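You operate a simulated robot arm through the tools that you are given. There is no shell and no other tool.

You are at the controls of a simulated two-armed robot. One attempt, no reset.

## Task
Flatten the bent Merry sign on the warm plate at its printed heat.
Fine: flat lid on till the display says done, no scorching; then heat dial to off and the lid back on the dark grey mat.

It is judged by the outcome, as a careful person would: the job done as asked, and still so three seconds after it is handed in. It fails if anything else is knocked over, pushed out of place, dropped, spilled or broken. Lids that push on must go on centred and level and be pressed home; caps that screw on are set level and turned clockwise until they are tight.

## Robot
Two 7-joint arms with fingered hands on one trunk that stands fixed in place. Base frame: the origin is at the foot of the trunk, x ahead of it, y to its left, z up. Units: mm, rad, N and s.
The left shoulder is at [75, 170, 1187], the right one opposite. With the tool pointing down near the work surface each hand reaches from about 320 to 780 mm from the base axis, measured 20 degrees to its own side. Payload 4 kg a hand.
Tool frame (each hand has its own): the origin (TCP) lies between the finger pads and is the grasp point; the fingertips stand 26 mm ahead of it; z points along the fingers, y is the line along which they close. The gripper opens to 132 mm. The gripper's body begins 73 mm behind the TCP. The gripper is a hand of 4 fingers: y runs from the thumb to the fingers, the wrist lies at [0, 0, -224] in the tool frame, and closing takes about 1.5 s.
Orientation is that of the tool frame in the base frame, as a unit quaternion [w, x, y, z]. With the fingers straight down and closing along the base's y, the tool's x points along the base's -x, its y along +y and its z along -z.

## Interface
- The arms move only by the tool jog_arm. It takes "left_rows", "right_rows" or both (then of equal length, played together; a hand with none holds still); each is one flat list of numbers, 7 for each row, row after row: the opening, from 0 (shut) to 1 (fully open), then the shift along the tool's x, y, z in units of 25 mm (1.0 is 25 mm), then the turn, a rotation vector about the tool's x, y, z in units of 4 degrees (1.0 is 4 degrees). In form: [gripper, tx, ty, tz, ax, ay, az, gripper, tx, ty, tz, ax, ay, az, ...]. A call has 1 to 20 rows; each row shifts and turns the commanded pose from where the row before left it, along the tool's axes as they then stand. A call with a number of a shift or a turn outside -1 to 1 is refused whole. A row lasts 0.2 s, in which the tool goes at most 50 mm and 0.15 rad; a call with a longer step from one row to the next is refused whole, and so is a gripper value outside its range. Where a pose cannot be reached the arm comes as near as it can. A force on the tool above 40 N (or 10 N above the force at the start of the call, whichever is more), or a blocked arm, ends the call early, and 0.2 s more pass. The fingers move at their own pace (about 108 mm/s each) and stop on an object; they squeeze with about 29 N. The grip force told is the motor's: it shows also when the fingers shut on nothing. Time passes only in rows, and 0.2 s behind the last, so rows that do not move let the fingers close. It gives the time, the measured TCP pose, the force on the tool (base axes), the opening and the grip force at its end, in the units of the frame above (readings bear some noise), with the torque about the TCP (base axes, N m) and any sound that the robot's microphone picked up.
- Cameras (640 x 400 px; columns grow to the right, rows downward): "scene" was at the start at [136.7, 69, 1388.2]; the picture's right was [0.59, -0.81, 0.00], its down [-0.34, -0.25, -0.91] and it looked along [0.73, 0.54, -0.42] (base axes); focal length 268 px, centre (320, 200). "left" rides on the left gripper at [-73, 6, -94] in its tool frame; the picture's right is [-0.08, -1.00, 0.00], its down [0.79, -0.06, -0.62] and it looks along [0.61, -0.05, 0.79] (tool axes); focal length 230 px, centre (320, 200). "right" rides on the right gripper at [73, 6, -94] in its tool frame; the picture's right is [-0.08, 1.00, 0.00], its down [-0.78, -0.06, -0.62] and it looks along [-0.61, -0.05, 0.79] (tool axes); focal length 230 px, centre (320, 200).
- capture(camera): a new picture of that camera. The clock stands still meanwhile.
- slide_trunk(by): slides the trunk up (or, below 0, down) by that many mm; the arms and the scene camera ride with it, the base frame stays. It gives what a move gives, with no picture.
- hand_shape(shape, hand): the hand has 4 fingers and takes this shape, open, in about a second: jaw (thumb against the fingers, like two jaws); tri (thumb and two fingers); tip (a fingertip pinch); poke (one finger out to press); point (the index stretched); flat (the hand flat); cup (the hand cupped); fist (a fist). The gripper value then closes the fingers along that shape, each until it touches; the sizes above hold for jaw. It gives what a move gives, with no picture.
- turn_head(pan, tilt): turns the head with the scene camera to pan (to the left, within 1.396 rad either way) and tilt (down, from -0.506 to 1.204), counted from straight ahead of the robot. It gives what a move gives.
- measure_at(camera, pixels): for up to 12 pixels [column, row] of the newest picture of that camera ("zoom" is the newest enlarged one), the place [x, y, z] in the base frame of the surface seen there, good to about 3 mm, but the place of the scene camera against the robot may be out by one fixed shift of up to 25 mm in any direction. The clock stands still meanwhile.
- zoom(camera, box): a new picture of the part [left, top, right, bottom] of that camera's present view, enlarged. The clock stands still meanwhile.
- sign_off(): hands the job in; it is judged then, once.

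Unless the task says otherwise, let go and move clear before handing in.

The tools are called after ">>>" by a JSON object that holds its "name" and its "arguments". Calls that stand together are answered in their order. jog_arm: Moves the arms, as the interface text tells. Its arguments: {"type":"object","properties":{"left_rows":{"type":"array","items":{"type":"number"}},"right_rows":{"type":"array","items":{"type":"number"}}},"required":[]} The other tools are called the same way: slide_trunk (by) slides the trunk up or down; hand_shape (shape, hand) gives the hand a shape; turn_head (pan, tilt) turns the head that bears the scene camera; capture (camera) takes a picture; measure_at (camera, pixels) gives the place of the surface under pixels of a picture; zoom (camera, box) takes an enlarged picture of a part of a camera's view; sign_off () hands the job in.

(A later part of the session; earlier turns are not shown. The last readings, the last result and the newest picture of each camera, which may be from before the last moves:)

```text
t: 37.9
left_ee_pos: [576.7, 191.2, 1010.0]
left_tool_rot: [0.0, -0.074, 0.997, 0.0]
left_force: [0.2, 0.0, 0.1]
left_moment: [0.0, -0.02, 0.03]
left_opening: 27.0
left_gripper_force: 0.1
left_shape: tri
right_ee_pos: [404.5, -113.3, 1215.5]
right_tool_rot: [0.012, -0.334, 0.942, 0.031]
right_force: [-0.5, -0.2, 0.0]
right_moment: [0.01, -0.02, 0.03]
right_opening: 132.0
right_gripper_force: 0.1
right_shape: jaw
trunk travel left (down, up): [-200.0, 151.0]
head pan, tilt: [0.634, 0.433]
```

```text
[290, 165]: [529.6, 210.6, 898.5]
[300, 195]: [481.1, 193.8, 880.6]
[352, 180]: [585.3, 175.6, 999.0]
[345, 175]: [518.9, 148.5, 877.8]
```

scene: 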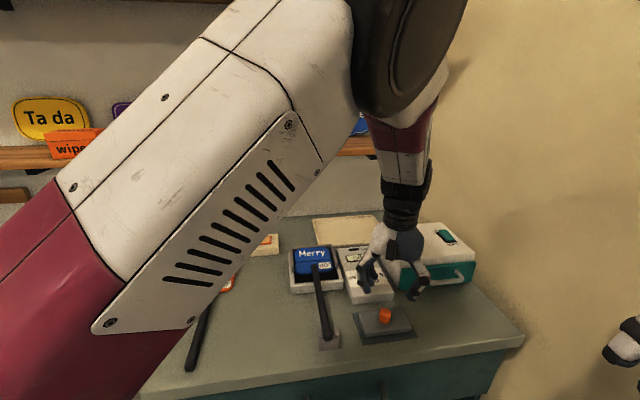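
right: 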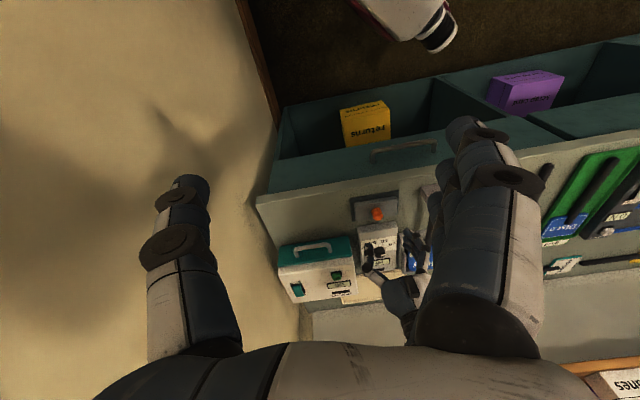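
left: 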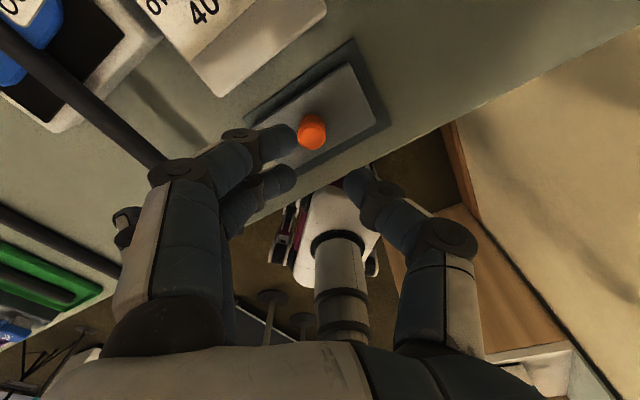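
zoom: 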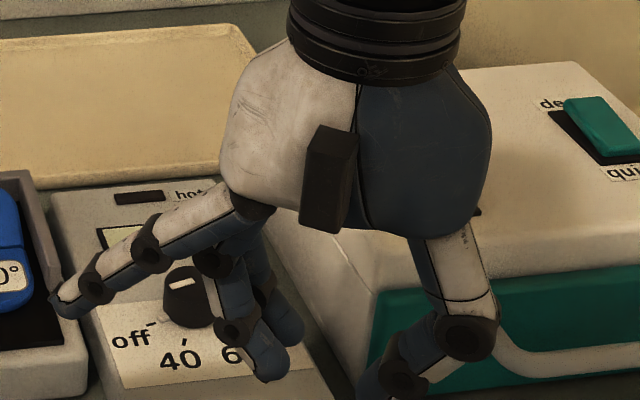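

"Tri" leaves a finger sticking out and is not symmetric, so "jaw" is still the better shape; the tilt can be taken out by careful centring or by leaning the hand. I'll return to jaw and measure the knob exactly.

>>> {"name": "hand_shape", "arguments": {"hand": "left", "shape": "tip"}}

>>> {"name": "capture", "arguments": {"camera": "left"}}

>>> {"name": "zoom", "arguments": {"camera": "left", "box": [235, 60, 400, 165]}}

>>> {"name": "measure_at", "arguments": {"camera": "zoom", "pixels": [[300, 265], [300, 290], [300, 310], [280, 285], [320, 285], [150, 200], [480, 100]]}}

>>> {"name": "zoom", "arguments": {"camera": "scene", "box": [330, 210, 470, 350]}}

```text
t: 38.8
left_ee_pos: [576.5, 190.7, 1007.7]
left_tool_rot: [-0.001, -0.075, 0.997, 0.0]
left_force: [-0.2, -0.2, -0.5]
left_moment: [0.0, 0.01, -0.03]
left_opening: 131.8
left_gripper_force: 0.2
left_shape: tip
right_ee_pos: [404.3, -114.6, 1214.7]
right_tool_rot: [0.012, -0.334, 0.942, 0.031]
right_force: [-0.4, -0.5, 0.3]
right_moment: [-0.01, 0.01, 0.01]
right_opening: 131.8
right_gripper_force: 0.0
right_shape: jaw
trunk travel left (down, up): [-200.0, 151.0]
head pan, tilt: [0.634, 0.433]
```

```text
taken
```

left: 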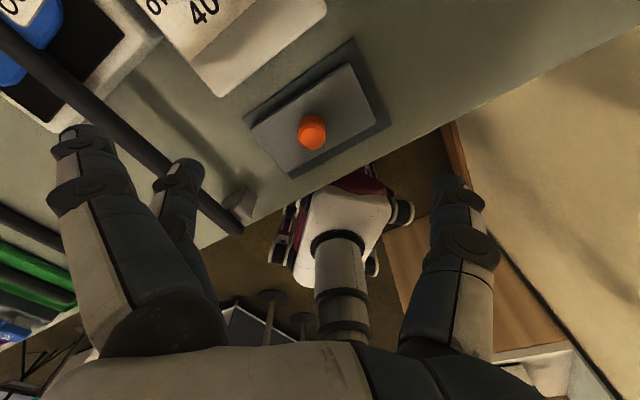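

```text
3.81 times, centred on (318, 112) of left
```

zoom: 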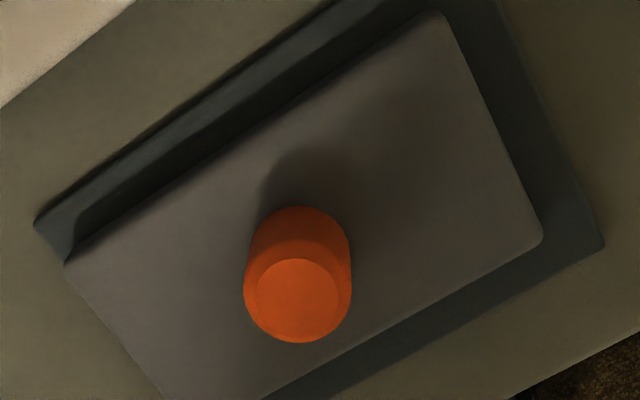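

```text
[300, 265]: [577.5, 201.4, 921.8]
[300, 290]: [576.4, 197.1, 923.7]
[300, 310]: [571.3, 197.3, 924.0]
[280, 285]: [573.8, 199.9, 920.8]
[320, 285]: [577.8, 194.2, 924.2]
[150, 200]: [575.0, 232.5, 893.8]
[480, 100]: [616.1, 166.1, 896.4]
```

```text
2.86 times, centred on (400, 280) of scene
```

zoom: 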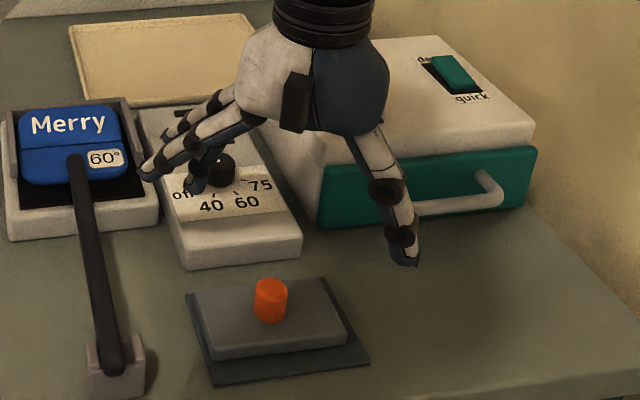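

The knob's top centre is now about (575,198,924): 7 mm to the hand's left. I'll close the "tip" shape partway in the air to see which fingers meet and where.

>>> {"name": "jog_arm", "arguments": {"left_rows": [0.25, 0, 0, 0, 0, 0, 0, 0.25, 0, 0, 0, 0, 0, 0, 0.25, 0, 0, 0, 0, 0, 0, 0.25, 0, 0, 0, 0, 0, 0]}}

>>> {"name": "capture", "arguments": {"camera": "left"}}

>>> {"name": "zoom", "arguments": {"camera": "scene", "box": [340, 210, 440, 290]}}

```text
t: 39.8
left_ee_pos: [577.2, 190.4, 1008.3]
left_tool_rot: [-0.001, -0.073, 0.997, 0.0]
left_force: [-0.3, 0.4, 0.1]
left_moment: [0.01, 0.02, 0.0]
left_opening: 33.6
left_gripper_force: 0.1
left_shape: tip
right_ee_pos: [404.6, -114.6, 1215.4]
right_tool_rot: [0.013, -0.334, 0.942, 0.032]
right_force: [1.0, -0.1, -0.2]
right_moment: [-0.01, 0.02, 0.01]
right_opening: 131.9
right_gripper_force: 0.1
right_shape: jaw
trunk travel left (down, up): [-200.0, 151.0]
head pan, tilt: [0.634, 0.433]
```

```text
taken
```

left: 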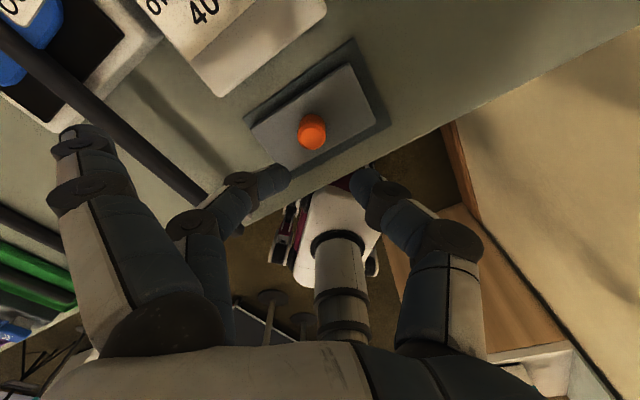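

```text
5.00 times, centred on (390, 250) of scene
```

zoom: 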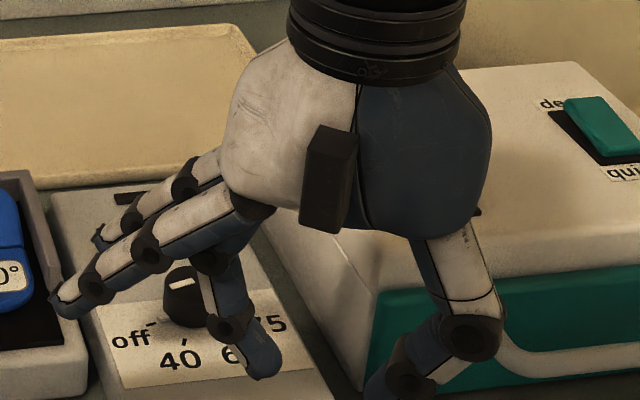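

In "tip" only the middle finger and thumb pinch, with the other two splayed aside; that avoids outer fingers pressing the lid. I'll measure the splayed tips' height to check clearance.

>>> {"name": "measure_at", "arguments": {"camera": "zoom", "pixels": [[68, 305], [90, 285], [103, 238], [130, 215], [265, 365], [385, 375], [240, 330]]}}

>>> {"name": "measure_at", "arguments": {"camera": "left", "pixels": [[70, 133], [80, 145], [270, 180], [278, 175], [360, 182], [355, 175]]}}

```text
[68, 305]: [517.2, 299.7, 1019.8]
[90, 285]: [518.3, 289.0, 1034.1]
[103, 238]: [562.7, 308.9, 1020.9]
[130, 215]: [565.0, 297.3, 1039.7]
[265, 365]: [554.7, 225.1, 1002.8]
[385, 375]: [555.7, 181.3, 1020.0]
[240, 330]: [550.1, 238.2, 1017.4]
```

```text
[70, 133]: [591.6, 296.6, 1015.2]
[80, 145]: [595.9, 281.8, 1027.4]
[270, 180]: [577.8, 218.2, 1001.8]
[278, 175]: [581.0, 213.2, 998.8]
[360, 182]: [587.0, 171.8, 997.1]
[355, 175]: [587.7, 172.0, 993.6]
```

The splayed tips ride at about TCP height, so they clear the dial box. The knob centre is at about (573,196.5); I'll centre the pinch on it, lower, and close.

>>> {"name": "jog_arm", "arguments": {"left_rows": [0.5, 0.1, 0.25, 0, 0, 0, 0, 0.5, 0, 0, 0.6, 0, 0, 0, 0.5, 0, 0, 0.8, 0, 0, 0, 0.45, 0, 0, 0.8, 0, 0, 0, 0.45, 0, 0, 0.6, 0, 0, 0, 0.45, 0, 0, 0.35, 0, 0, 0, 0.45, 0, 0, 0, 0, 0, 0]}}

>>> {"name": "capture", "arguments": {"camera": "left"}}

>>> {"name": "zoom", "arguments": {"camera": "scene", "box": [330, 220, 470, 350]}}

```text
t: 41.4
left_ee_pos: [573.5, 198.0, 930.9]
left_tool_rot: [0.001, -0.074, 0.997, 0.0]
left_force: [1.2, -0.2, -0.8]
left_moment: [0.03, 0.0, 0.0]
left_opening: 60.2
left_gripper_force: 0.0
left_shape: tip
right_ee_pos: [405.0, -113.7, 1217.0]
right_tool_rot: [0.012, -0.334, 0.942, 0.031]
right_force: [-0.1, -0.9, 0.4]
right_moment: [0.0, -0.03, -0.04]
right_opening: 131.5
right_gripper_force: 0.1
right_shape: jaw
trunk travel left (down, up): [-200.0, 151.0]
head pan, tilt: [0.634, 0.433]
```

```text
taken
```

left: 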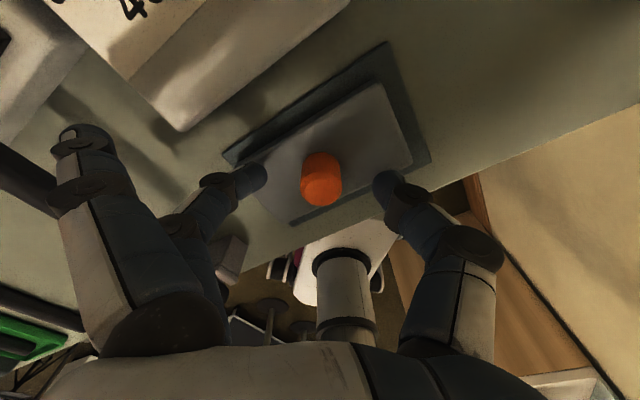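

```text
3.08 times, centred on (400, 285) of scene
```

zoom: 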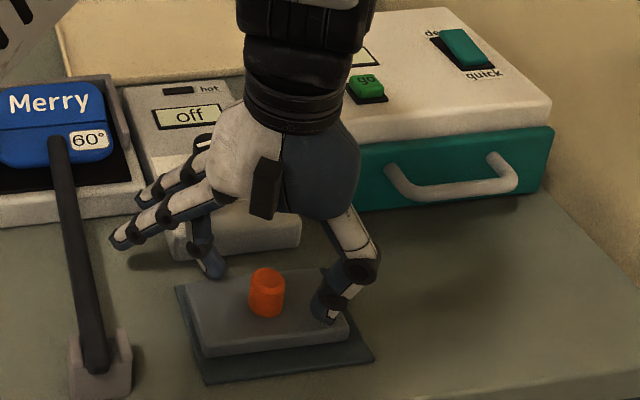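

The knob's top face is centred at (321,188), where the tool axis should be. I'll lower 3 mm more and close.

>>> {"name": "jog_arm", "arguments": {"left_rows": [0.45, -0.05, 0, 0.13, 0, 0, 0, 0.3, 0, 0, 0, 0, 0, 0, 0, 0, 0, 0, 0, 0, 0, 0, 0, 0, 0, 0, 0, 0, 0, 0, 0, 0, 0, 0, 0, 0, 0, 0, 0, 0, 0, 0]}}

>>> {"name": "capture", "arguments": {"camera": "left"}}

>>> {"name": "zoom", "arguments": {"camera": "scene", "box": [330, 220, 470, 350]}}

```text
t: 42.8
left_ee_pos: [575.6, 197.7, 926.6]
left_tool_rot: [-0.001, -0.074, 0.997, 0.0]
left_force: [0.5, 0.0, -0.4]
left_moment: [0.03, 0.02, 0.03]
left_opening: 17.5
left_gripper_force: 29.4
left_shape: tip
right_ee_pos: [405.8, -114.0, 1215.9]
right_tool_rot: [0.011, -0.334, 0.942, 0.031]
right_force: [-0.2, 0.2, -0.3]
right_moment: [0.01, 0.01, -0.01]
right_opening: 131.6
right_gripper_force: 0.0
right_shape: jaw
trunk travel left (down, up): [-200.0, 151.0]
head pan, tilt: [0.634, 0.433]
```

```text
taken
```

left: 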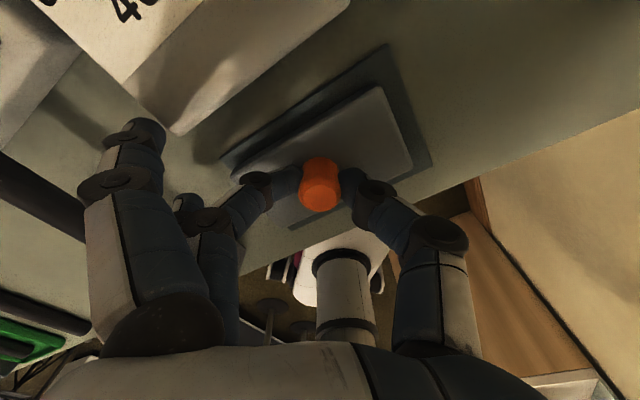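

```text
3.08 times, centred on (400, 285) of scene
```

zoom: 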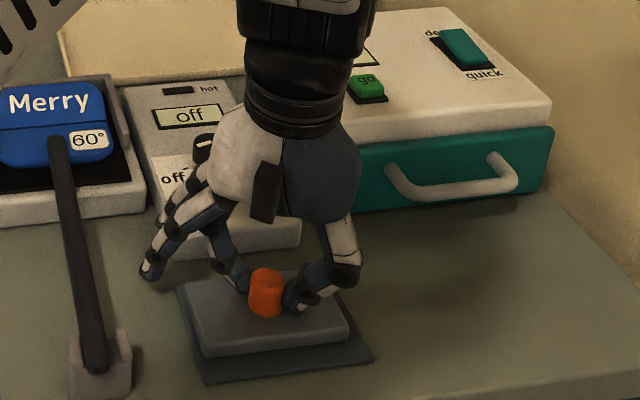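

The pinch is now square on the knob (opening 17.5). I'll lift 15 mm and check whether the lid stays level.

>>> {"name": "jog_arm", "arguments": {"left_rows": [0, 0, 0, -0.1, 0, 0, 0, 0, 0, 0, -0.2, 0, 0, 0, 0, 0, 0, -0.4, 0, 0, 0, 0, 0, 0, 0, 0, 0, 0]}}

>>> {"name": "capture", "arguments": {"camera": "left"}}

>>> {"name": "zoom", "arguments": {"camera": "scene", "box": [330, 220, 470, 350]}}

>>> {"name": "measure_at", "arguments": {"camera": "left", "pixels": [[380, 100], [405, 155], [375, 125], [300, 215], [265, 175], [340, 150]]}}

>>> {"name": "measure_at", "arguments": {"camera": "zoom", "pixels": [[200, 300], [210, 335], [340, 310], [330, 280], [270, 325]]}}

```text
t: 43.8
left_ee_pos: [574.8, 197.7, 944.5]
left_tool_rot: [-0.001, -0.074, 0.997, 0.0]
left_force: [0.5, 0.1, -3.7]
left_moment: [-0.03, 0.0, 0.01]
left_opening: 17.5
left_gripper_force: 29.0
left_shape: tip
right_ee_pos: [405.2, -113.6, 1214.9]
right_tool_rot: [0.012, -0.334, 0.942, 0.031]
right_force: [0.8, 0.3, -0.8]
right_moment: [0.02, -0.02, -0.01]
right_opening: 132.0
right_gripper_force: 0.0
right_shape: jaw
trunk travel left (down, up): [-200.0, 151.0]
head pan, tilt: [0.634, 0.433]
```

```text
taken
```

left: 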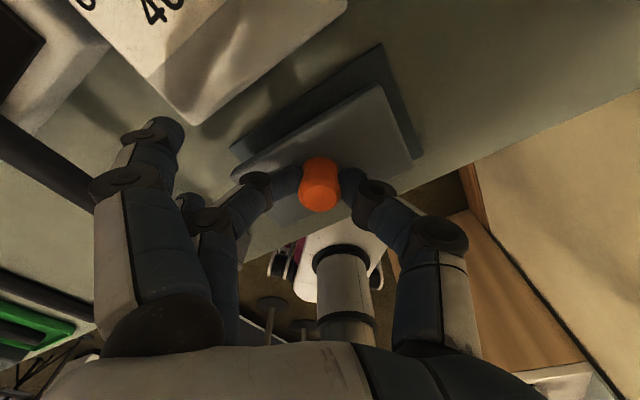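

```text
3.08 times, centred on (400, 285) of scene
```

zoom: 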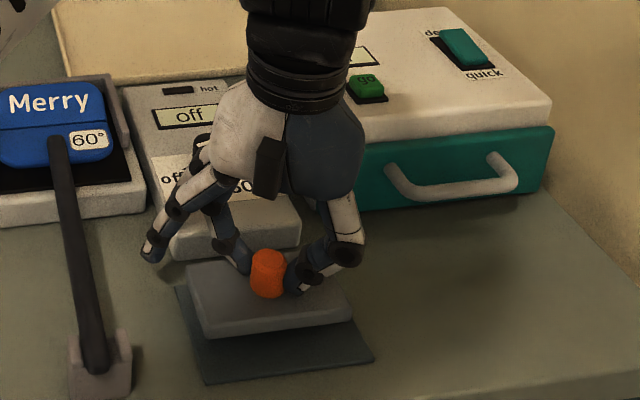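

```text
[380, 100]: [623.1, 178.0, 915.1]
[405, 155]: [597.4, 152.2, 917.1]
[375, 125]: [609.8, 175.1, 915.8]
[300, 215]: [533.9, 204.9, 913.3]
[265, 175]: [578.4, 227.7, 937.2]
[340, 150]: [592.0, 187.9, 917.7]
```

```text
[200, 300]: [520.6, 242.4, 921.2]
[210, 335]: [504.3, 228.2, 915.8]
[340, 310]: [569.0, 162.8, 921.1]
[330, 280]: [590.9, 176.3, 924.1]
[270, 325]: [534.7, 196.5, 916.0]
```

The lid now hangs level (z≈915–917 at all corners). Before carrying it over the plate I'll check where the shelf edge is.

>>> {"name": "capture", "arguments": {"camera": "scene"}}

>>> {"name": "measure_at", "arguments": {"camera": "scene", "pixels": [[380, 155], [250, 160], [350, 60], [330, 150], [240, 243], [285, 225]]}}

>>> {"name": "jog_arm", "arguments": {"left_rows": [0, 0, 0, -0.6, 0, 0, 0, 0, 0, 0, -0.8, 0, 0, 0, 0, 0, 0, -0.8, 0, 0, 0, 0, 0, 0, -0.8, 0, 0, 0, 0, 0, 0, -0.4, 0, 0, 0, 0, 0, 0, 0, 0, 0, 0]}}

```text
taken
```

scene: 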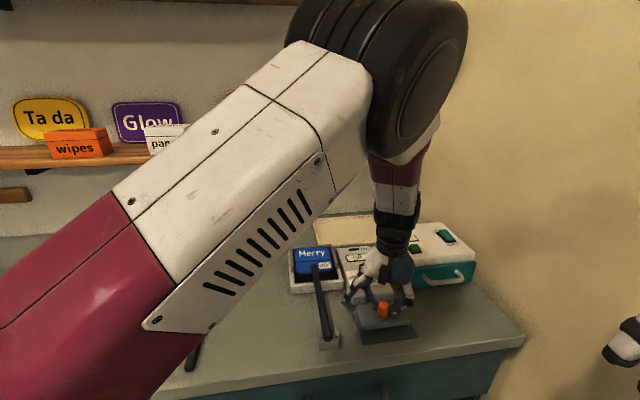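

```text
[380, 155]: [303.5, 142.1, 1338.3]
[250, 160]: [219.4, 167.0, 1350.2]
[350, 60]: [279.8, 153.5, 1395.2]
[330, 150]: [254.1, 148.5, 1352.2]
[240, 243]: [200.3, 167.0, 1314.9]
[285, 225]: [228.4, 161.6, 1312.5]
```

```text
t: 45.2
left_ee_pos: [575.3, 196.4, 1028.9]
left_tool_rot: [0.0, -0.074, 0.997, -0.001]
left_force: [0.9, -0.9, -2.7]
left_moment: [0.01, 0.01, -0.03]
left_opening: 17.3
left_gripper_force: 28.7
left_shape: tip
right_ee_pos: [405.8, -114.6, 1215.8]
right_tool_rot: [0.012, -0.334, 0.942, 0.031]
right_force: [0.2, 0.2, -0.1]
right_moment: [0.03, 0.01, 0.02]
right_opening: 131.8
right_gripper_force: 0.0
right_shape: jaw
trunk travel left (down, up): [-200.0, 151.0]
head pan, tilt: [0.634, 0.433]
```

The lid is up at TCP z 1029. I'll check the visible part of the shelf edge at (100,158), then carry on.

>>> {"name": "capture", "arguments": {"camera": "scene"}}

>>> {"name": "measure_at", "arguments": {"camera": "scene", "pixels": [[30, 155], [100, 158], [80, 145], [50, 120], [335, 235], [20, 230]]}}

```text
taken
```

scene: 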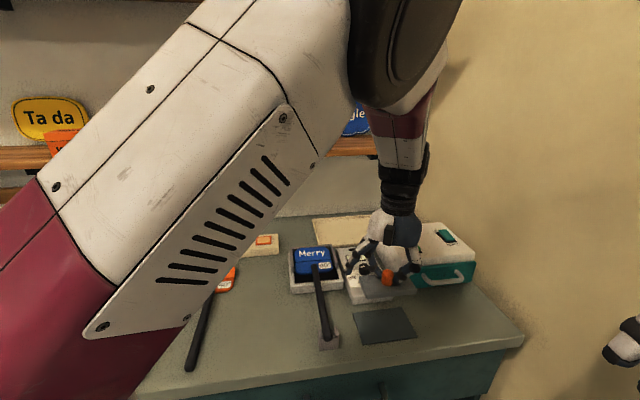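

```text
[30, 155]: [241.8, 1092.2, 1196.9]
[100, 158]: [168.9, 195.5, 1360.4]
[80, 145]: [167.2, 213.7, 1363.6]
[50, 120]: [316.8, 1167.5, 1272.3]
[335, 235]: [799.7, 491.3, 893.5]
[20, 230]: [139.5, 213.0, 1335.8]
```

The shelf edge is at u≈950, well beyond the hand's reach at the plate (u≈745). I'll carry the lid over the plate.

>>> {"name": "jog_arm", "arguments": {"left_rows": [0, -0.169, 0.445, 0, 0, 0, 0, 0, -0.337, 0.889, 0, 0, 0, 0, 0, -0.337, 0.889, 0, 0, 0, 0, 0, -0.337, 0.889, 0, 0, 0, 0, 0, -0.337, 0.889, 0, 0, 0, 0, 0, -0.337, 0.889, 0, 0, 0, 0, 0, -0.337, 0.889, 0, 0, 0, 0, 0, -0.337, 0.889, 0, 0, 0, 0, 0, -0.337, 0.889, 0, 0, 0, 0, 0, -0.337, 0.889, 0, 0, 0, 0, 0, -0.169, 0.445, 0, 0, 0, 0, 0, 0, 0, 0, 0, 0, 0]}}

>>> {"name": "capture", "arguments": {"camera": "left"}}

>>> {"name": "capture", "arguments": {"camera": "scene"}}

>>> {"name": "capture", "arguments": {"camera": "right"}}

```text
t: 47.8
left_ee_pos: [624.1, 430.8, 1028.5]
left_tool_rot: [0.0, -0.074, 0.997, -0.001]
left_force: [0.2, 0.0, -4.0]
left_moment: [0.01, -0.05, 0.0]
left_opening: 17.4
left_gripper_force: 29.0
left_shape: tip
right_ee_pos: [404.8, -113.5, 1215.9]
right_tool_rot: [0.011, -0.335, 0.942, 0.031]
right_force: [0.6, 0.0, 0.0]
right_moment: [0.0, -0.01, 0.0]
right_opening: 131.9
right_gripper_force: 0.0
right_shape: jaw
trunk travel left (down, up): [-200.0, 151.0]
head pan, tilt: [0.634, 0.433]
```

```text
taken
```

left: 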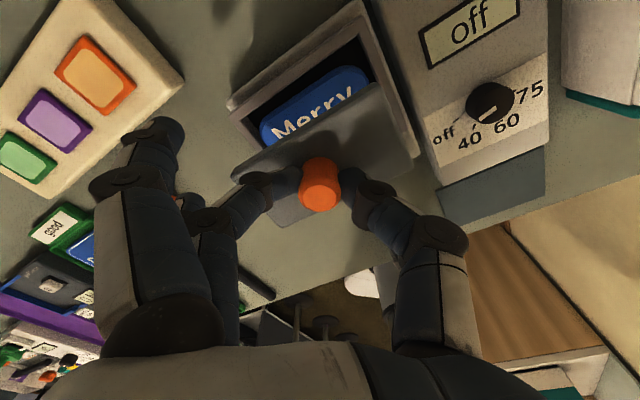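

```text
taken
```

scene: 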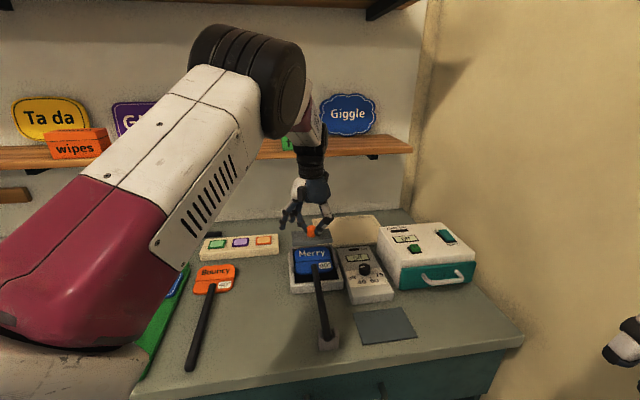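

```text
taken
```

right: 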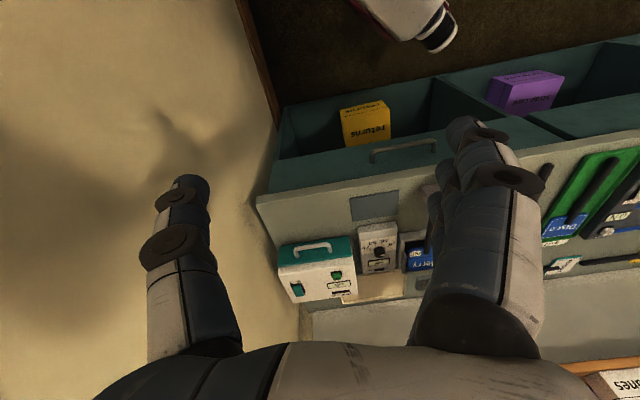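

The lid is above the plate. I'll zoom the left view and measure lid corners against the wall edges.

>>> {"name": "zoom", "arguments": {"camera": "left", "box": [215, 0, 435, 240]}}

>>> {"name": "measure_at", "arguments": {"camera": "left", "pixels": [[373, 88], [408, 157], [285, 225], [238, 172], [300, 120], [340, 150], [235, 100], [360, 8], [400, 110], [380, 50], [300, 60]]}}

```text
1.67 times, centred on (325, 120) of left
```

zoom: 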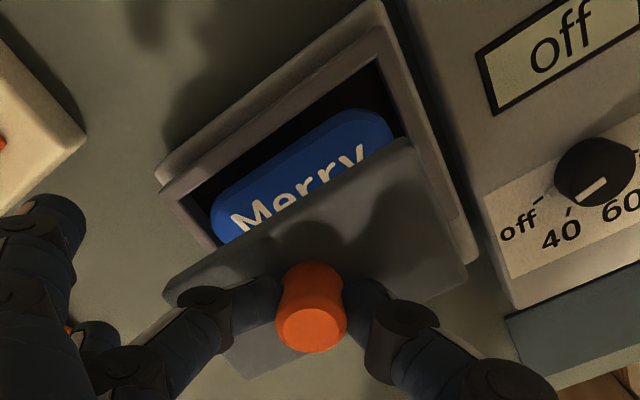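

```text
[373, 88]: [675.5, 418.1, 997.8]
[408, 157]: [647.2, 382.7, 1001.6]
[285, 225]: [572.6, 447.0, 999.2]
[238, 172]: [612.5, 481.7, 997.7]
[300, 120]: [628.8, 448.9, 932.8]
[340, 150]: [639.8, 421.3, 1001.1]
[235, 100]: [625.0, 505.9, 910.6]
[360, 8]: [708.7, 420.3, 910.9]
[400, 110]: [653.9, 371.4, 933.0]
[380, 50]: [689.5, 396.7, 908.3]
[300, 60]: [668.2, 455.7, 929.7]
```

Lid centre reads u≈746, v≈144. I'll measure the wall tops in the zoom to settle the sideways clearance.

>>> {"name": "measure_at", "arguments": {"camera": "zoom", "pixels": [[180, 200], [190, 215], [208, 240], [200, 240], [395, 90], [430, 160], [455, 215], [415, 130], [280, 110], [340, 75], [172, 292], [462, 272]]}}

>>> {"name": "zoom", "arguments": {"camera": "scene", "box": [270, 200, 370, 300]}}

```text
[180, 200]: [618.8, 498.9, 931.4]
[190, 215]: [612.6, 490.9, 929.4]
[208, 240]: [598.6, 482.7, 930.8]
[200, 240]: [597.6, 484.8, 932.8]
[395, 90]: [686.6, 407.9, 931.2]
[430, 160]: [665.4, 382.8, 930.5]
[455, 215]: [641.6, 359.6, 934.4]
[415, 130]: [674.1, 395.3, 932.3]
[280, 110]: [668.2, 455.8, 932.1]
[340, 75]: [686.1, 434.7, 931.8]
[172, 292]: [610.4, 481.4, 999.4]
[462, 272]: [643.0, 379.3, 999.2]
```

```text
4.00 times, centred on (320, 250) of scene
```

zoom: 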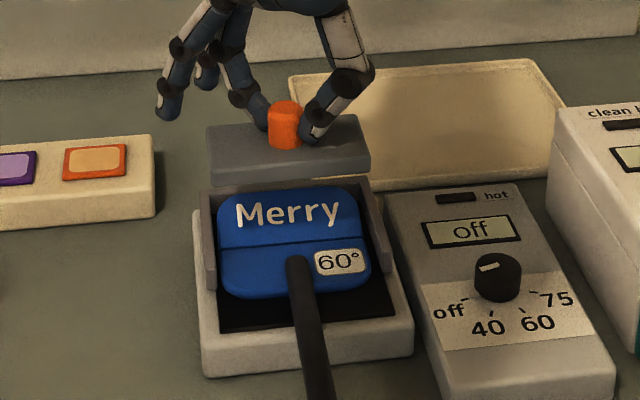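

The walls' inner faces are at v≈92–201 (centre 146.5) and back wall at u≈787, so I'll shift 2 mm right and lower to just above the bent edge (TCP z≈985).

>>> {"name": "jog_arm", "arguments": {"left_rows": [0, -0.05, -0.064, 0.4, 0, 0, 0, 0, 0, 0, 0.5, 0, 0, 0, 0, 0, 0, 0.5, 0, 0, 0, 0, 0, 0, 0.34, 0, 0, 0, 0, 0, 0, 0, 0, 0, 0]}}

>>> {"name": "capture", "arguments": {"camera": "left"}}

>>> {"name": "zoom", "arguments": {"camera": "left", "box": [215, 0, 435, 240]}}

>>> {"name": "zoom", "arguments": {"camera": "scene", "box": [270, 210, 370, 300]}}

```text
t: 49.0
left_ee_pos: [626.5, 429.5, 984.1]
left_tool_rot: [0.0, -0.074, 0.997, -0.001]
left_force: [-0.8, -0.1, -3.0]
left_moment: [0.0, -0.03, -0.02]
left_opening: 17.6
left_gripper_force: 28.8
left_shape: tip
right_ee_pos: [405.1, -114.3, 1216.6]
right_tool_rot: [0.012, -0.334, 0.942, 0.031]
right_force: [0.5, -1.0, -0.2]
right_moment: [0.02, -0.04, -0.02]
right_opening: 131.8
right_gripper_force: 0.0
right_shape: jaw
trunk travel left (down, up): [-200.0, 151.0]
head pan, tilt: [0.634, 0.433]
```

```text
taken
```

left: 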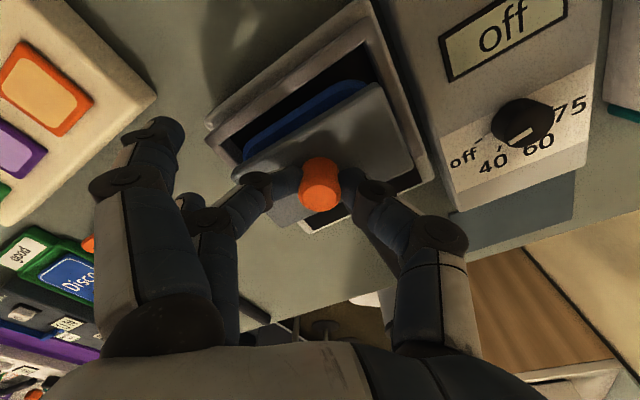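

```text
1.67 times, centred on (325, 120) of left
```

zoom: 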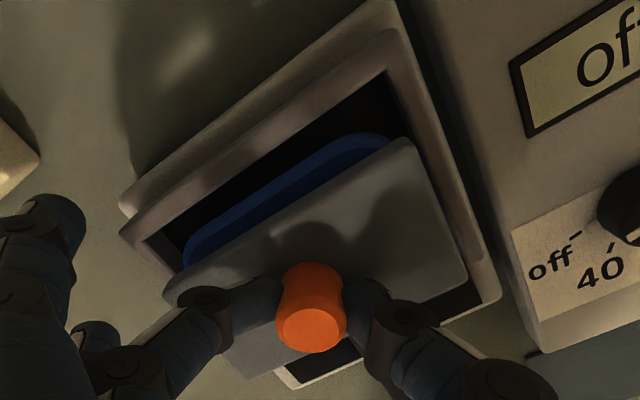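

```text
4.44 times, centred on (320, 255) of scene
```

zoom: 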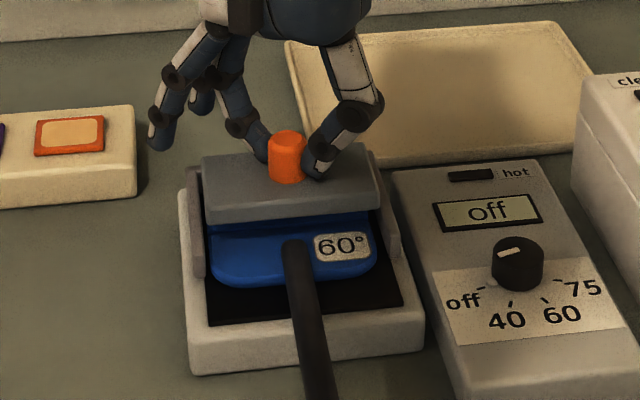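

The lid is hovering between the walls and just above the bent half. I'll measure how the lid's edges sit relative to the sign's back edge and the walls.

>>> {"name": "zoom", "arguments": {"camera": "left", "box": [215, 50, 435, 190]}}

>>> {"name": "measure_at", "arguments": {"camera": "zoom", "pixels": [[370, 90], [250, 160], [110, 265], [460, 125], [300, 200], [100, 310], [530, 300], [60, 275], [520, 190], [250, 130], [75, 320], [560, 310]]}}

```text
2.86 times, centred on (325, 120) of left
```

zoom: 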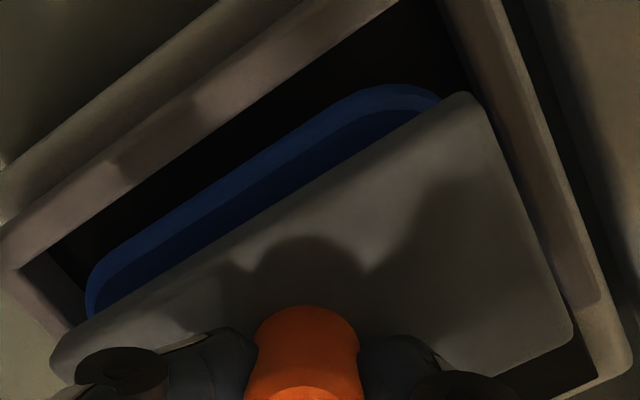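

```text
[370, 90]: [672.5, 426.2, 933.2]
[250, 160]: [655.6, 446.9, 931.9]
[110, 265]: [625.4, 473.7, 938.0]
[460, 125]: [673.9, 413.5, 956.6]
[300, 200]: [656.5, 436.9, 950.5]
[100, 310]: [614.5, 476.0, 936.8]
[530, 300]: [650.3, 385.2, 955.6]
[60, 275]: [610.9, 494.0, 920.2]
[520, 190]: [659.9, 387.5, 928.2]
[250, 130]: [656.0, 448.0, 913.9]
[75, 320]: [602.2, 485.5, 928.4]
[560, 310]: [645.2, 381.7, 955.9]
```

The sign's back edge is at u≈776 and the lid's back edge at ≈770, so I'll move the lid 6 mm back (front edge then clear of the stick end), then lower gently watching the force.

>>> {"name": "jog_arm", "arguments": {"left_rows": [0, -0.19, 0.145, 0, 0, 0, 0, 0, 0, 0, 0.08, 0, 0, 0, 0, 0, 0, 0.08, 0, 0, 0, 0, 0, 0, 0.08, 0, 0, 0, 0, 0, 0, 0, 0, 0, 0]}}

```text
t: 50.2
left_ee_pos: [630.1, 432.5, 980.2]
left_tool_rot: [0.0, -0.074, 0.997, -0.001]
left_force: [-0.3, -0.3, -3.8]
left_moment: [0.0, 0.0, -0.01]
left_opening: 17.2
left_gripper_force: 28.9
left_shape: tip
right_ee_pos: [406.0, -114.1, 1216.6]
right_tool_rot: [0.011, -0.335, 0.942, 0.031]
right_force: [-0.6, -0.5, 0.2]
right_moment: [0.02, -0.01, 0.01]
right_opening: 132.1
right_gripper_force: 0.1
right_shape: jaw
trunk travel left (down, up): [-200.0, 151.0]
head pan, tilt: [0.634, 0.433]
```

Still no contact (force −3.8 N is the lid's weight). I'll continue down 8 mm in small steps.

>>> {"name": "jog_arm", "arguments": {"left_rows": [0, 0, 0, 0.08, 0, 0, 0, 0, 0, 0, 0.08, 0, 0, 0, 0, 0, 0, 0.08, 0, 0, 0, 0, 0, 0, 0.08, 0, 0, 0, 0, 0, 0, 0, 0, 0, 0]}}

>>> {"name": "zoom", "arguments": {"camera": "scene", "box": [270, 210, 370, 300]}}

>>> {"name": "capture", "arguments": {"camera": "left"}}

```text
t: 51.4
left_ee_pos: [629.7, 431.4, 971.6]
left_tool_rot: [0.0, -0.075, 0.997, 0.0]
left_force: [0.1, 0.6, -2.9]
left_moment: [-0.01, -0.01, 0.01]
left_opening: 17.4
left_gripper_force: 28.9
left_shape: tip
right_ee_pos: [405.0, -113.9, 1216.3]
right_tool_rot: [0.011, -0.335, 0.942, 0.031]
right_force: [0.4, -0.1, 0.3]
right_moment: [-0.02, 0.0, 0.0]
right_opening: 132.0
right_gripper_force: 0.1
right_shape: jaw
trunk travel left (down, up): [-200.0, 151.0]
head pan, tilt: [0.634, 0.433]
```

```text
4.44 times, centred on (320, 255) of scene
```

zoom: 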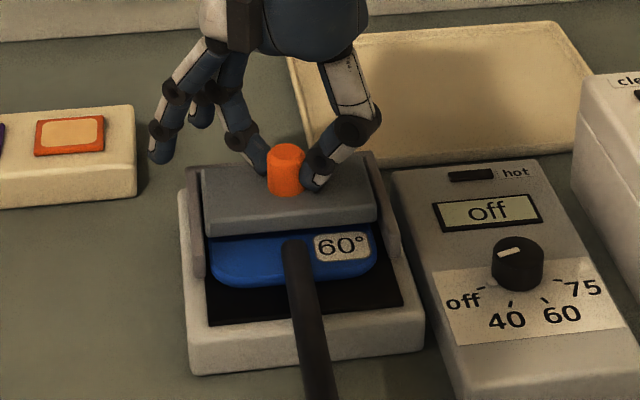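

```text
taken
```

left: 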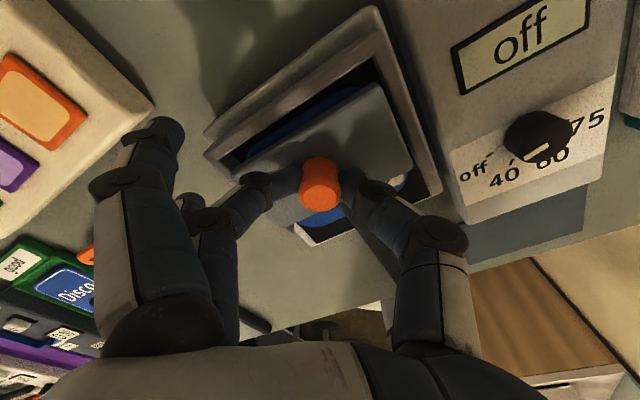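

No contact yet at TCP z 971.6. I'll check the lid and sign edges again from the left camera.

>>> {"name": "zoom", "arguments": {"camera": "left", "box": [215, 50, 435, 190]}}

>>> {"name": "measure_at", "arguments": {"camera": "zoom", "pixels": [[370, 110], [250, 170], [110, 265], [440, 105], [300, 200], [100, 300], [560, 320], [200, 230], [460, 110], [540, 230], [60, 290], [580, 330]]}}

```text
2.86 times, centred on (325, 120) of left
```

zoom: 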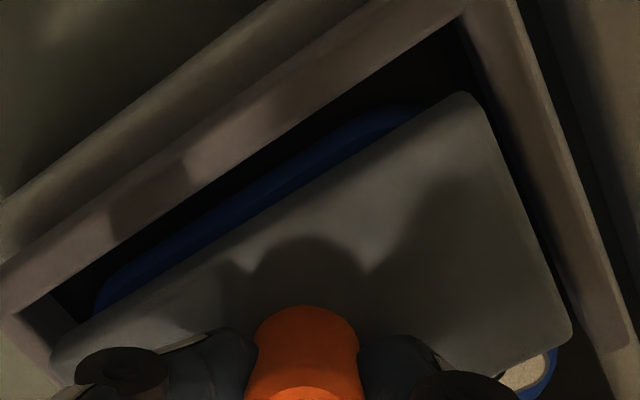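

```text
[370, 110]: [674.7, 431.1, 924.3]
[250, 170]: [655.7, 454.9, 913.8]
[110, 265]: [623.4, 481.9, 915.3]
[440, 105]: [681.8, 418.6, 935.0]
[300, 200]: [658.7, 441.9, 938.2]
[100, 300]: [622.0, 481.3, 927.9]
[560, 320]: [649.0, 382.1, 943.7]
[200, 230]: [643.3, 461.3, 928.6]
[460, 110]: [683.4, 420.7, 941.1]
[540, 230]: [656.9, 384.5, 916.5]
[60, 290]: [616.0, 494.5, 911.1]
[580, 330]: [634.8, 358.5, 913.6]
```

The bent half is being pressed down softly by the lid (its edge now z≈926). I'll continue lowering to about TCP 962.

>>> {"name": "jog_arm", "arguments": {"left_rows": [0, 0, 0, 0.08, 0, 0, 0, 0, 0, 0, 0.08, 0, 0, 0, 0, 0, 0, 0.08, 0, 0, 0, 0, 0, 0, 0, 0, 0, 0]}}

>>> {"name": "zoom", "arguments": {"camera": "scene", "box": [270, 210, 370, 300]}}

```text
t: 52.4
left_ee_pos: [631.1, 434.0, 966.9]
left_tool_rot: [0.0, -0.075, 0.997, 0.001]
left_force: [1.2, 0.5, -2.7]
left_moment: [0.02, -0.03, 0.01]
left_opening: 17.5
left_gripper_force: 28.8
left_shape: tip
right_ee_pos: [405.5, -113.6, 1216.9]
right_tool_rot: [0.011, -0.334, 0.942, 0.031]
right_force: [0.4, -0.2, -0.7]
right_moment: [-0.03, 0.01, 0.04]
right_opening: 132.0
right_gripper_force: 0.1
right_shape: jaw
trunk travel left (down, up): [-200.0, 151.0]
head pan, tilt: [0.634, 0.433]
```

```text
4.44 times, centred on (320, 255) of scene
```

zoom: 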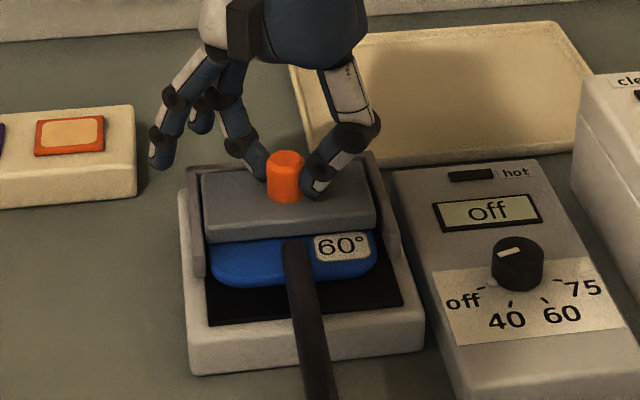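

Still only the lid's weight on the hand. I'll go down in 1–2 mm steps toward 961.

>>> {"name": "jog_arm", "arguments": {"left_rows": [0, 0, 0, 0.07, 0, 0, 0, 0, 0, 0, 0.06, 0, 0, 0, 0, 0, 0, 0.05, 0, 0, 0, 0, 0, 0, 0, 0, 0, 0]}}

>>> {"name": "capture", "arguments": {"camera": "left"}}

>>> {"name": "zoom", "arguments": {"camera": "scene", "box": [270, 210, 370, 300]}}

```text
t: 53.4
left_ee_pos: [631.0, 432.1, 963.0]
left_tool_rot: [0.002, -0.073, 0.997, 0.001]
left_force: [2.0, 1.8, 12.8]
left_moment: [0.09, -0.03, 0.0]
left_opening: 17.7
left_gripper_force: 29.2
left_shape: tip
right_ee_pos: [404.4, -113.3, 1217.0]
right_tool_rot: [0.013, -0.335, 0.942, 0.032]
right_force: [0.8, -0.1, 0.2]
right_moment: [0.01, 0.0, 0.03]
right_opening: 131.8
right_gripper_force: 0.1
right_shape: jaw
trunk travel left (down, up): [-200.0, 151.0]
head pan, tilt: [0.634, 0.433]
```

```text
taken
```

left: 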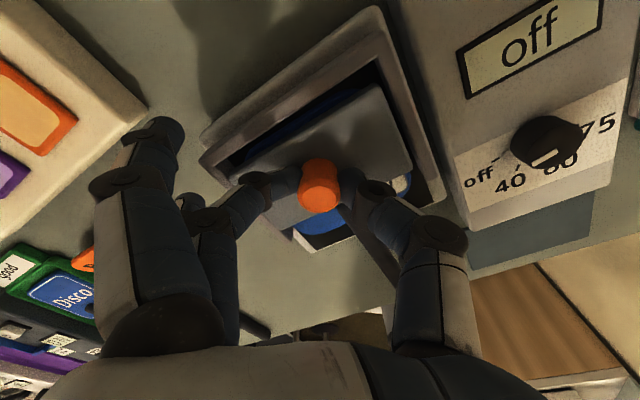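

```text
4.44 times, centred on (320, 255) of scene
```

zoom: 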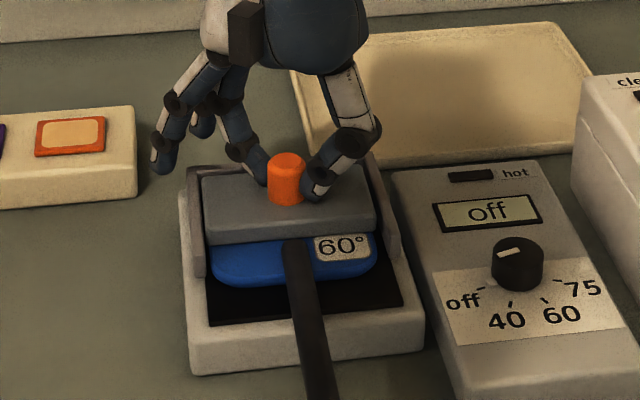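

Contact: net about 16 N, so the lid is seated flat on the sign. I'll open the pinch gently.

>>> {"name": "jog_arm", "arguments": {"left_rows": [0.18, 0, 0, -0.03, 0, 0, 0, 0.25, 0, 0, 0, 0, 0, 0, 0.35, 0, 0, 0, 0, 0, 0, 0.45, 0, 0, 0, 0, 0, 0, 0.5, 0, 0, 0, 0, 0, 0]}}

>>> {"name": "capture", "arguments": {"camera": "left"}}

>>> {"name": "zoom", "arguments": {"camera": "scene", "box": [270, 210, 370, 300]}}

```text
t: 54.6
left_ee_pos: [629.0, 432.6, 963.7]
left_tool_rot: [0.0, -0.075, 0.997, 0.0]
left_force: [0.7, -1.0, 5.0]
left_moment: [0.03, 0.0, 0.01]
left_opening: 61.2
left_gripper_force: 0.0
left_shape: tip
right_ee_pos: [404.7, -113.9, 1217.1]
right_tool_rot: [0.012, -0.335, 0.942, 0.03]
right_force: [0.0, 0.0, 0.2]
right_moment: [0.04, -0.02, 0.02]
right_opening: 131.8
right_gripper_force: 0.1
right_shape: jaw
trunk travel left (down, up): [-200.0, 151.0]
head pan, tilt: [0.634, 0.433]
```

```text
taken
```

left: 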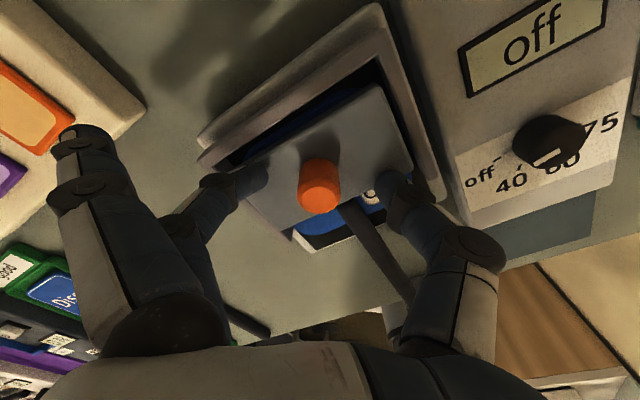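

```text
4.44 times, centred on (320, 255) of scene
```

zoom: 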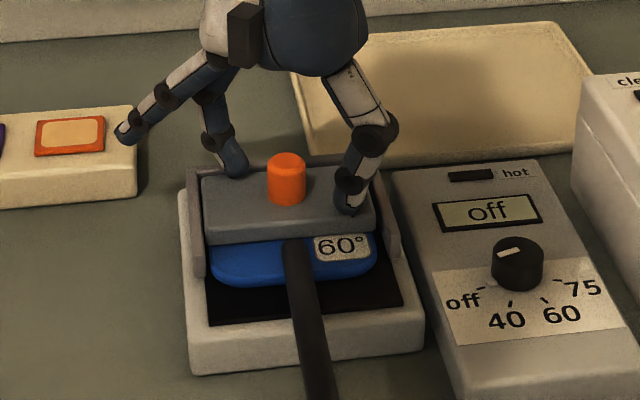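

The lid sits flat on the sign between the walls. I'll lift the hand straight up, clear of it.

>>> {"name": "jog_arm", "arguments": {"left_rows": [0.5, 0, 0, -0.3, 0, 0, 0, 0.5, 0, 0, -0.7, 0, 0, 0, 0.5, 0, 0, -0.8, 0, 0, 0, 0.5, 0, 0, -0.8, 0, 0, 0, 0.5, 0, 0, -0.8, 0, 0, 0, 0.5, 0, 0, 0, 0, 0, 0]}}

>>> {"name": "capture", "arguments": {"camera": "left"}}

>>> {"name": "zoom", "arguments": {"camera": "scene", "box": [270, 210, 410, 330]}}

```text
t: 56.0
left_ee_pos: [630.5, 431.3, 1049.4]
left_tool_rot: [-0.001, -0.074, 0.997, 0.0]
left_force: [0.6, 0.8, -0.3]
left_moment: [0.02, -0.02, -0.04]
left_opening: 65.1
left_gripper_force: 0.1
left_shape: tip
right_ee_pos: [405.7, -112.4, 1215.5]
right_tool_rot: [0.012, -0.334, 0.942, 0.031]
right_force: [0.2, -0.3, -0.3]
right_moment: [-0.01, -0.02, -0.04]
right_opening: 131.8
right_gripper_force: 0.1
right_shape: jaw
trunk travel left (down, up): [-200.0, 151.0]
head pan, tilt: [0.634, 0.433]
```

```text
taken
```

left: 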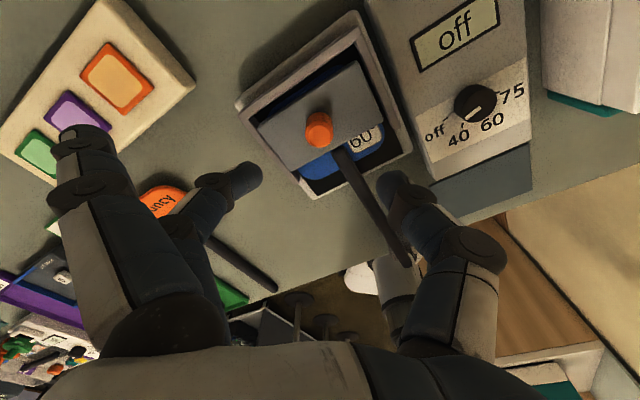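

```text
3.33 times, centred on (340, 270) of scene
```

zoom: 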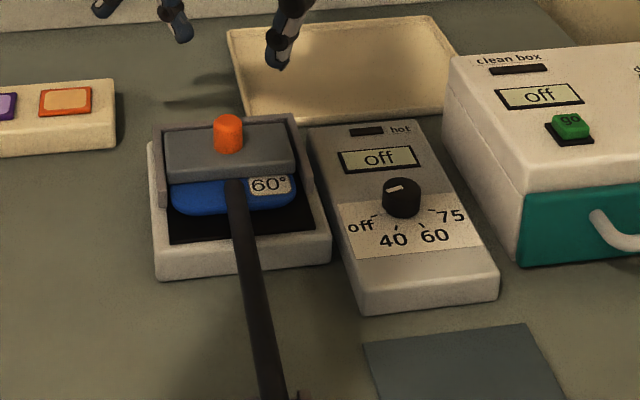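

The lid lies flat over the sign. Now the dial: I'll zoom the left camera on it to get its centre, marks and pointer.

>>> {"name": "zoom", "arguments": {"camera": "left", "box": [400, 50, 560, 150]}}

>>> {"name": "measure_at", "arguments": {"camera": "zoom", "pixels": [[300, 190], [300, 215], [300, 240], [270, 215], [330, 215], [175, 240], [250, 285], [345, 290], [390, 240], [300, 150], [410, 130], [200, 300]]}}

>>> {"name": "measure_at", "arguments": {"camera": "left", "pixels": [[372, 70], [262, 140], [300, 165], [385, 112], [330, 100], [545, 80], [555, 20], [620, 110], [600, 40], [425, 100], [530, 170], [440, 195]]}}

```text
4.00 times, centred on (480, 100) of left
```

zoom: 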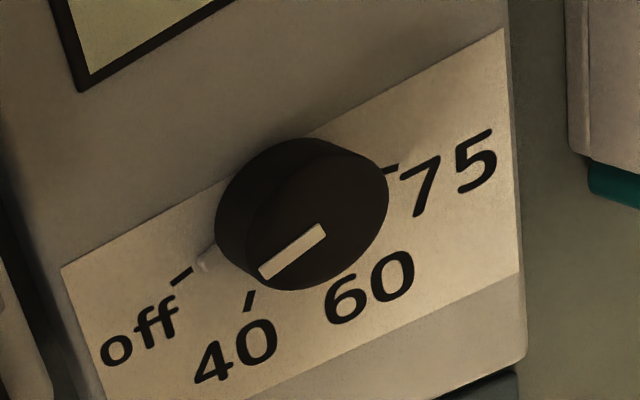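

```text
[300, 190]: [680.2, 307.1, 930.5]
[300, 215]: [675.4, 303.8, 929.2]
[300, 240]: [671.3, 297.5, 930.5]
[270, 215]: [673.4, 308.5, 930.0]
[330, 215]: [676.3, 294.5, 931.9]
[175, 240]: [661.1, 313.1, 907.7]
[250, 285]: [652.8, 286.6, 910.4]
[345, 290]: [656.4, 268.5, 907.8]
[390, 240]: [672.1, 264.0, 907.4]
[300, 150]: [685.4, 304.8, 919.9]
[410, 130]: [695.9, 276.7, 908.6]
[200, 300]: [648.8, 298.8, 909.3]
```

```text
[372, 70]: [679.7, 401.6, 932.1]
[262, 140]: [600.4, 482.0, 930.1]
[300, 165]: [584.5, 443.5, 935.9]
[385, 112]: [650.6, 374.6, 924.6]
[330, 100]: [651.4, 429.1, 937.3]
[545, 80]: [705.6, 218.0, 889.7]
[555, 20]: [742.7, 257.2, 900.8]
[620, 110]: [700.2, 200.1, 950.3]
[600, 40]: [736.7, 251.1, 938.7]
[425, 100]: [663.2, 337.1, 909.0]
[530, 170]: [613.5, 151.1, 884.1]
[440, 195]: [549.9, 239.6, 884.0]
```

The pointer reads off (~148° in base axes), with 60 about 105° counter-clockwise from it as seen from above. I'll go back to the jaw shape and hover over the dial, turning the hand to about −43° so there is room to turn counter-clockwise.

>>> {"name": "hand_shape", "arguments": {"hand": "left", "shape": "jaw"}}

>>> {"name": "jog_arm", "arguments": {"left_rows": [0.6, -0.117, -0.817, 0, 0, 0, 0, 0.6, -0.117, -0.817, 0, 0, 0, 0, 0.6, -0.117, -0.817, 0, 0, 0, 0, 0.6, -0.117, -0.817, 0, 0, 0, 0, 0.6, -0.117, -0.817, 0, 0, 0, 0, 0.6, -0.117, -0.817, 0, 0, 0, 0, 0.6, -0.117, -0.817, 0, 0, 0, 0, 0.6, 0, 0, 0, 0, 0, 1, 0.6, 0, 0, 0, 0, 0, 1, 0.6, 0, 0, 0, 0, 0, 1, 0.6, 0, 0, 0, 0, 0, 1, 0.6, 0, 0, 0, 0, 0, 1, 0.6, 0, 0, 0, 0, 0, 1, 0.6, 0, 0, 0, 0, 0, 1, 0.6, 0, 0, 0, 0, 0, 1, 0.6, 0, 0, 0, 0, 0, 1, 0.6, 0, 0, 0, 0, 0, 1, 0.6, 0, 0, 0, 0, 0, 1, 0.6, 0, 0, 0, 0, 0, 1, 0.6, 0, 0, 0, 0, 0, 1]}}

>>> {"name": "capture", "arguments": {"camera": "left"}}

>>> {"name": "capture", "arguments": {"camera": "scene"}}

```text
t: 56.9
left_ee_pos: [629.1, 432.2, 1048.3]
left_tool_rot: [0.0, -0.074, 0.997, 0.0]
left_force: [-0.1, -0.7, -1.1]
left_moment: [0.01, 0.01, -0.01]
left_opening: 131.9
left_gripper_force: 0.0
left_shape: jaw
right_ee_pos: [406.8, -114.1, 1217.4]
right_tool_rot: [0.012, -0.334, 0.942, 0.031]
right_force: [-0.1, 0.5, 0.1]
right_moment: [-0.04, -0.03, -0.01]
right_opening: 131.9
right_gripper_force: 0.0
right_shape: jaw
trunk travel left (down, up): [-200.0, 151.0]
head pan, tilt: [0.634, 0.433]
```

```text
t: 61.1
left_ee_pos: [671.3, 294.5, 1046.7]
left_tool_rot: [0.001, 0.37, 0.929, 0.0]
left_force: [0.4, 0.7, -0.4]
left_moment: [-0.01, 0.0, 0.02]
left_opening: 79.5
left_gripper_force: 0.1
left_shape: jaw
right_ee_pos: [404.5, -114.8, 1216.1]
right_tool_rot: [0.011, -0.334, 0.942, 0.032]
right_force: [0.3, -0.7, -0.6]
right_moment: [0.0, -0.01, 0.02]
right_opening: 131.8
right_gripper_force: 0.0
right_shape: jaw
trunk travel left (down, up): [-200.0, 151.0]
head pan, tilt: [0.634, 0.433]
```

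```text
taken
```

left: 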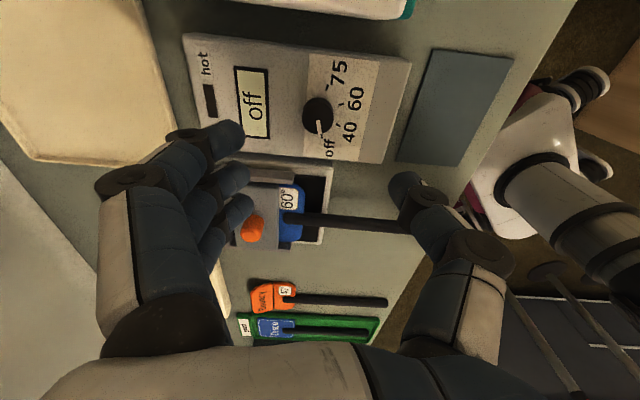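

```text
taken
```

scene: 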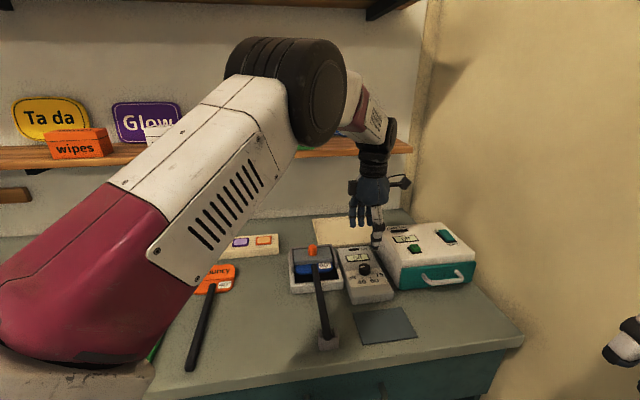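

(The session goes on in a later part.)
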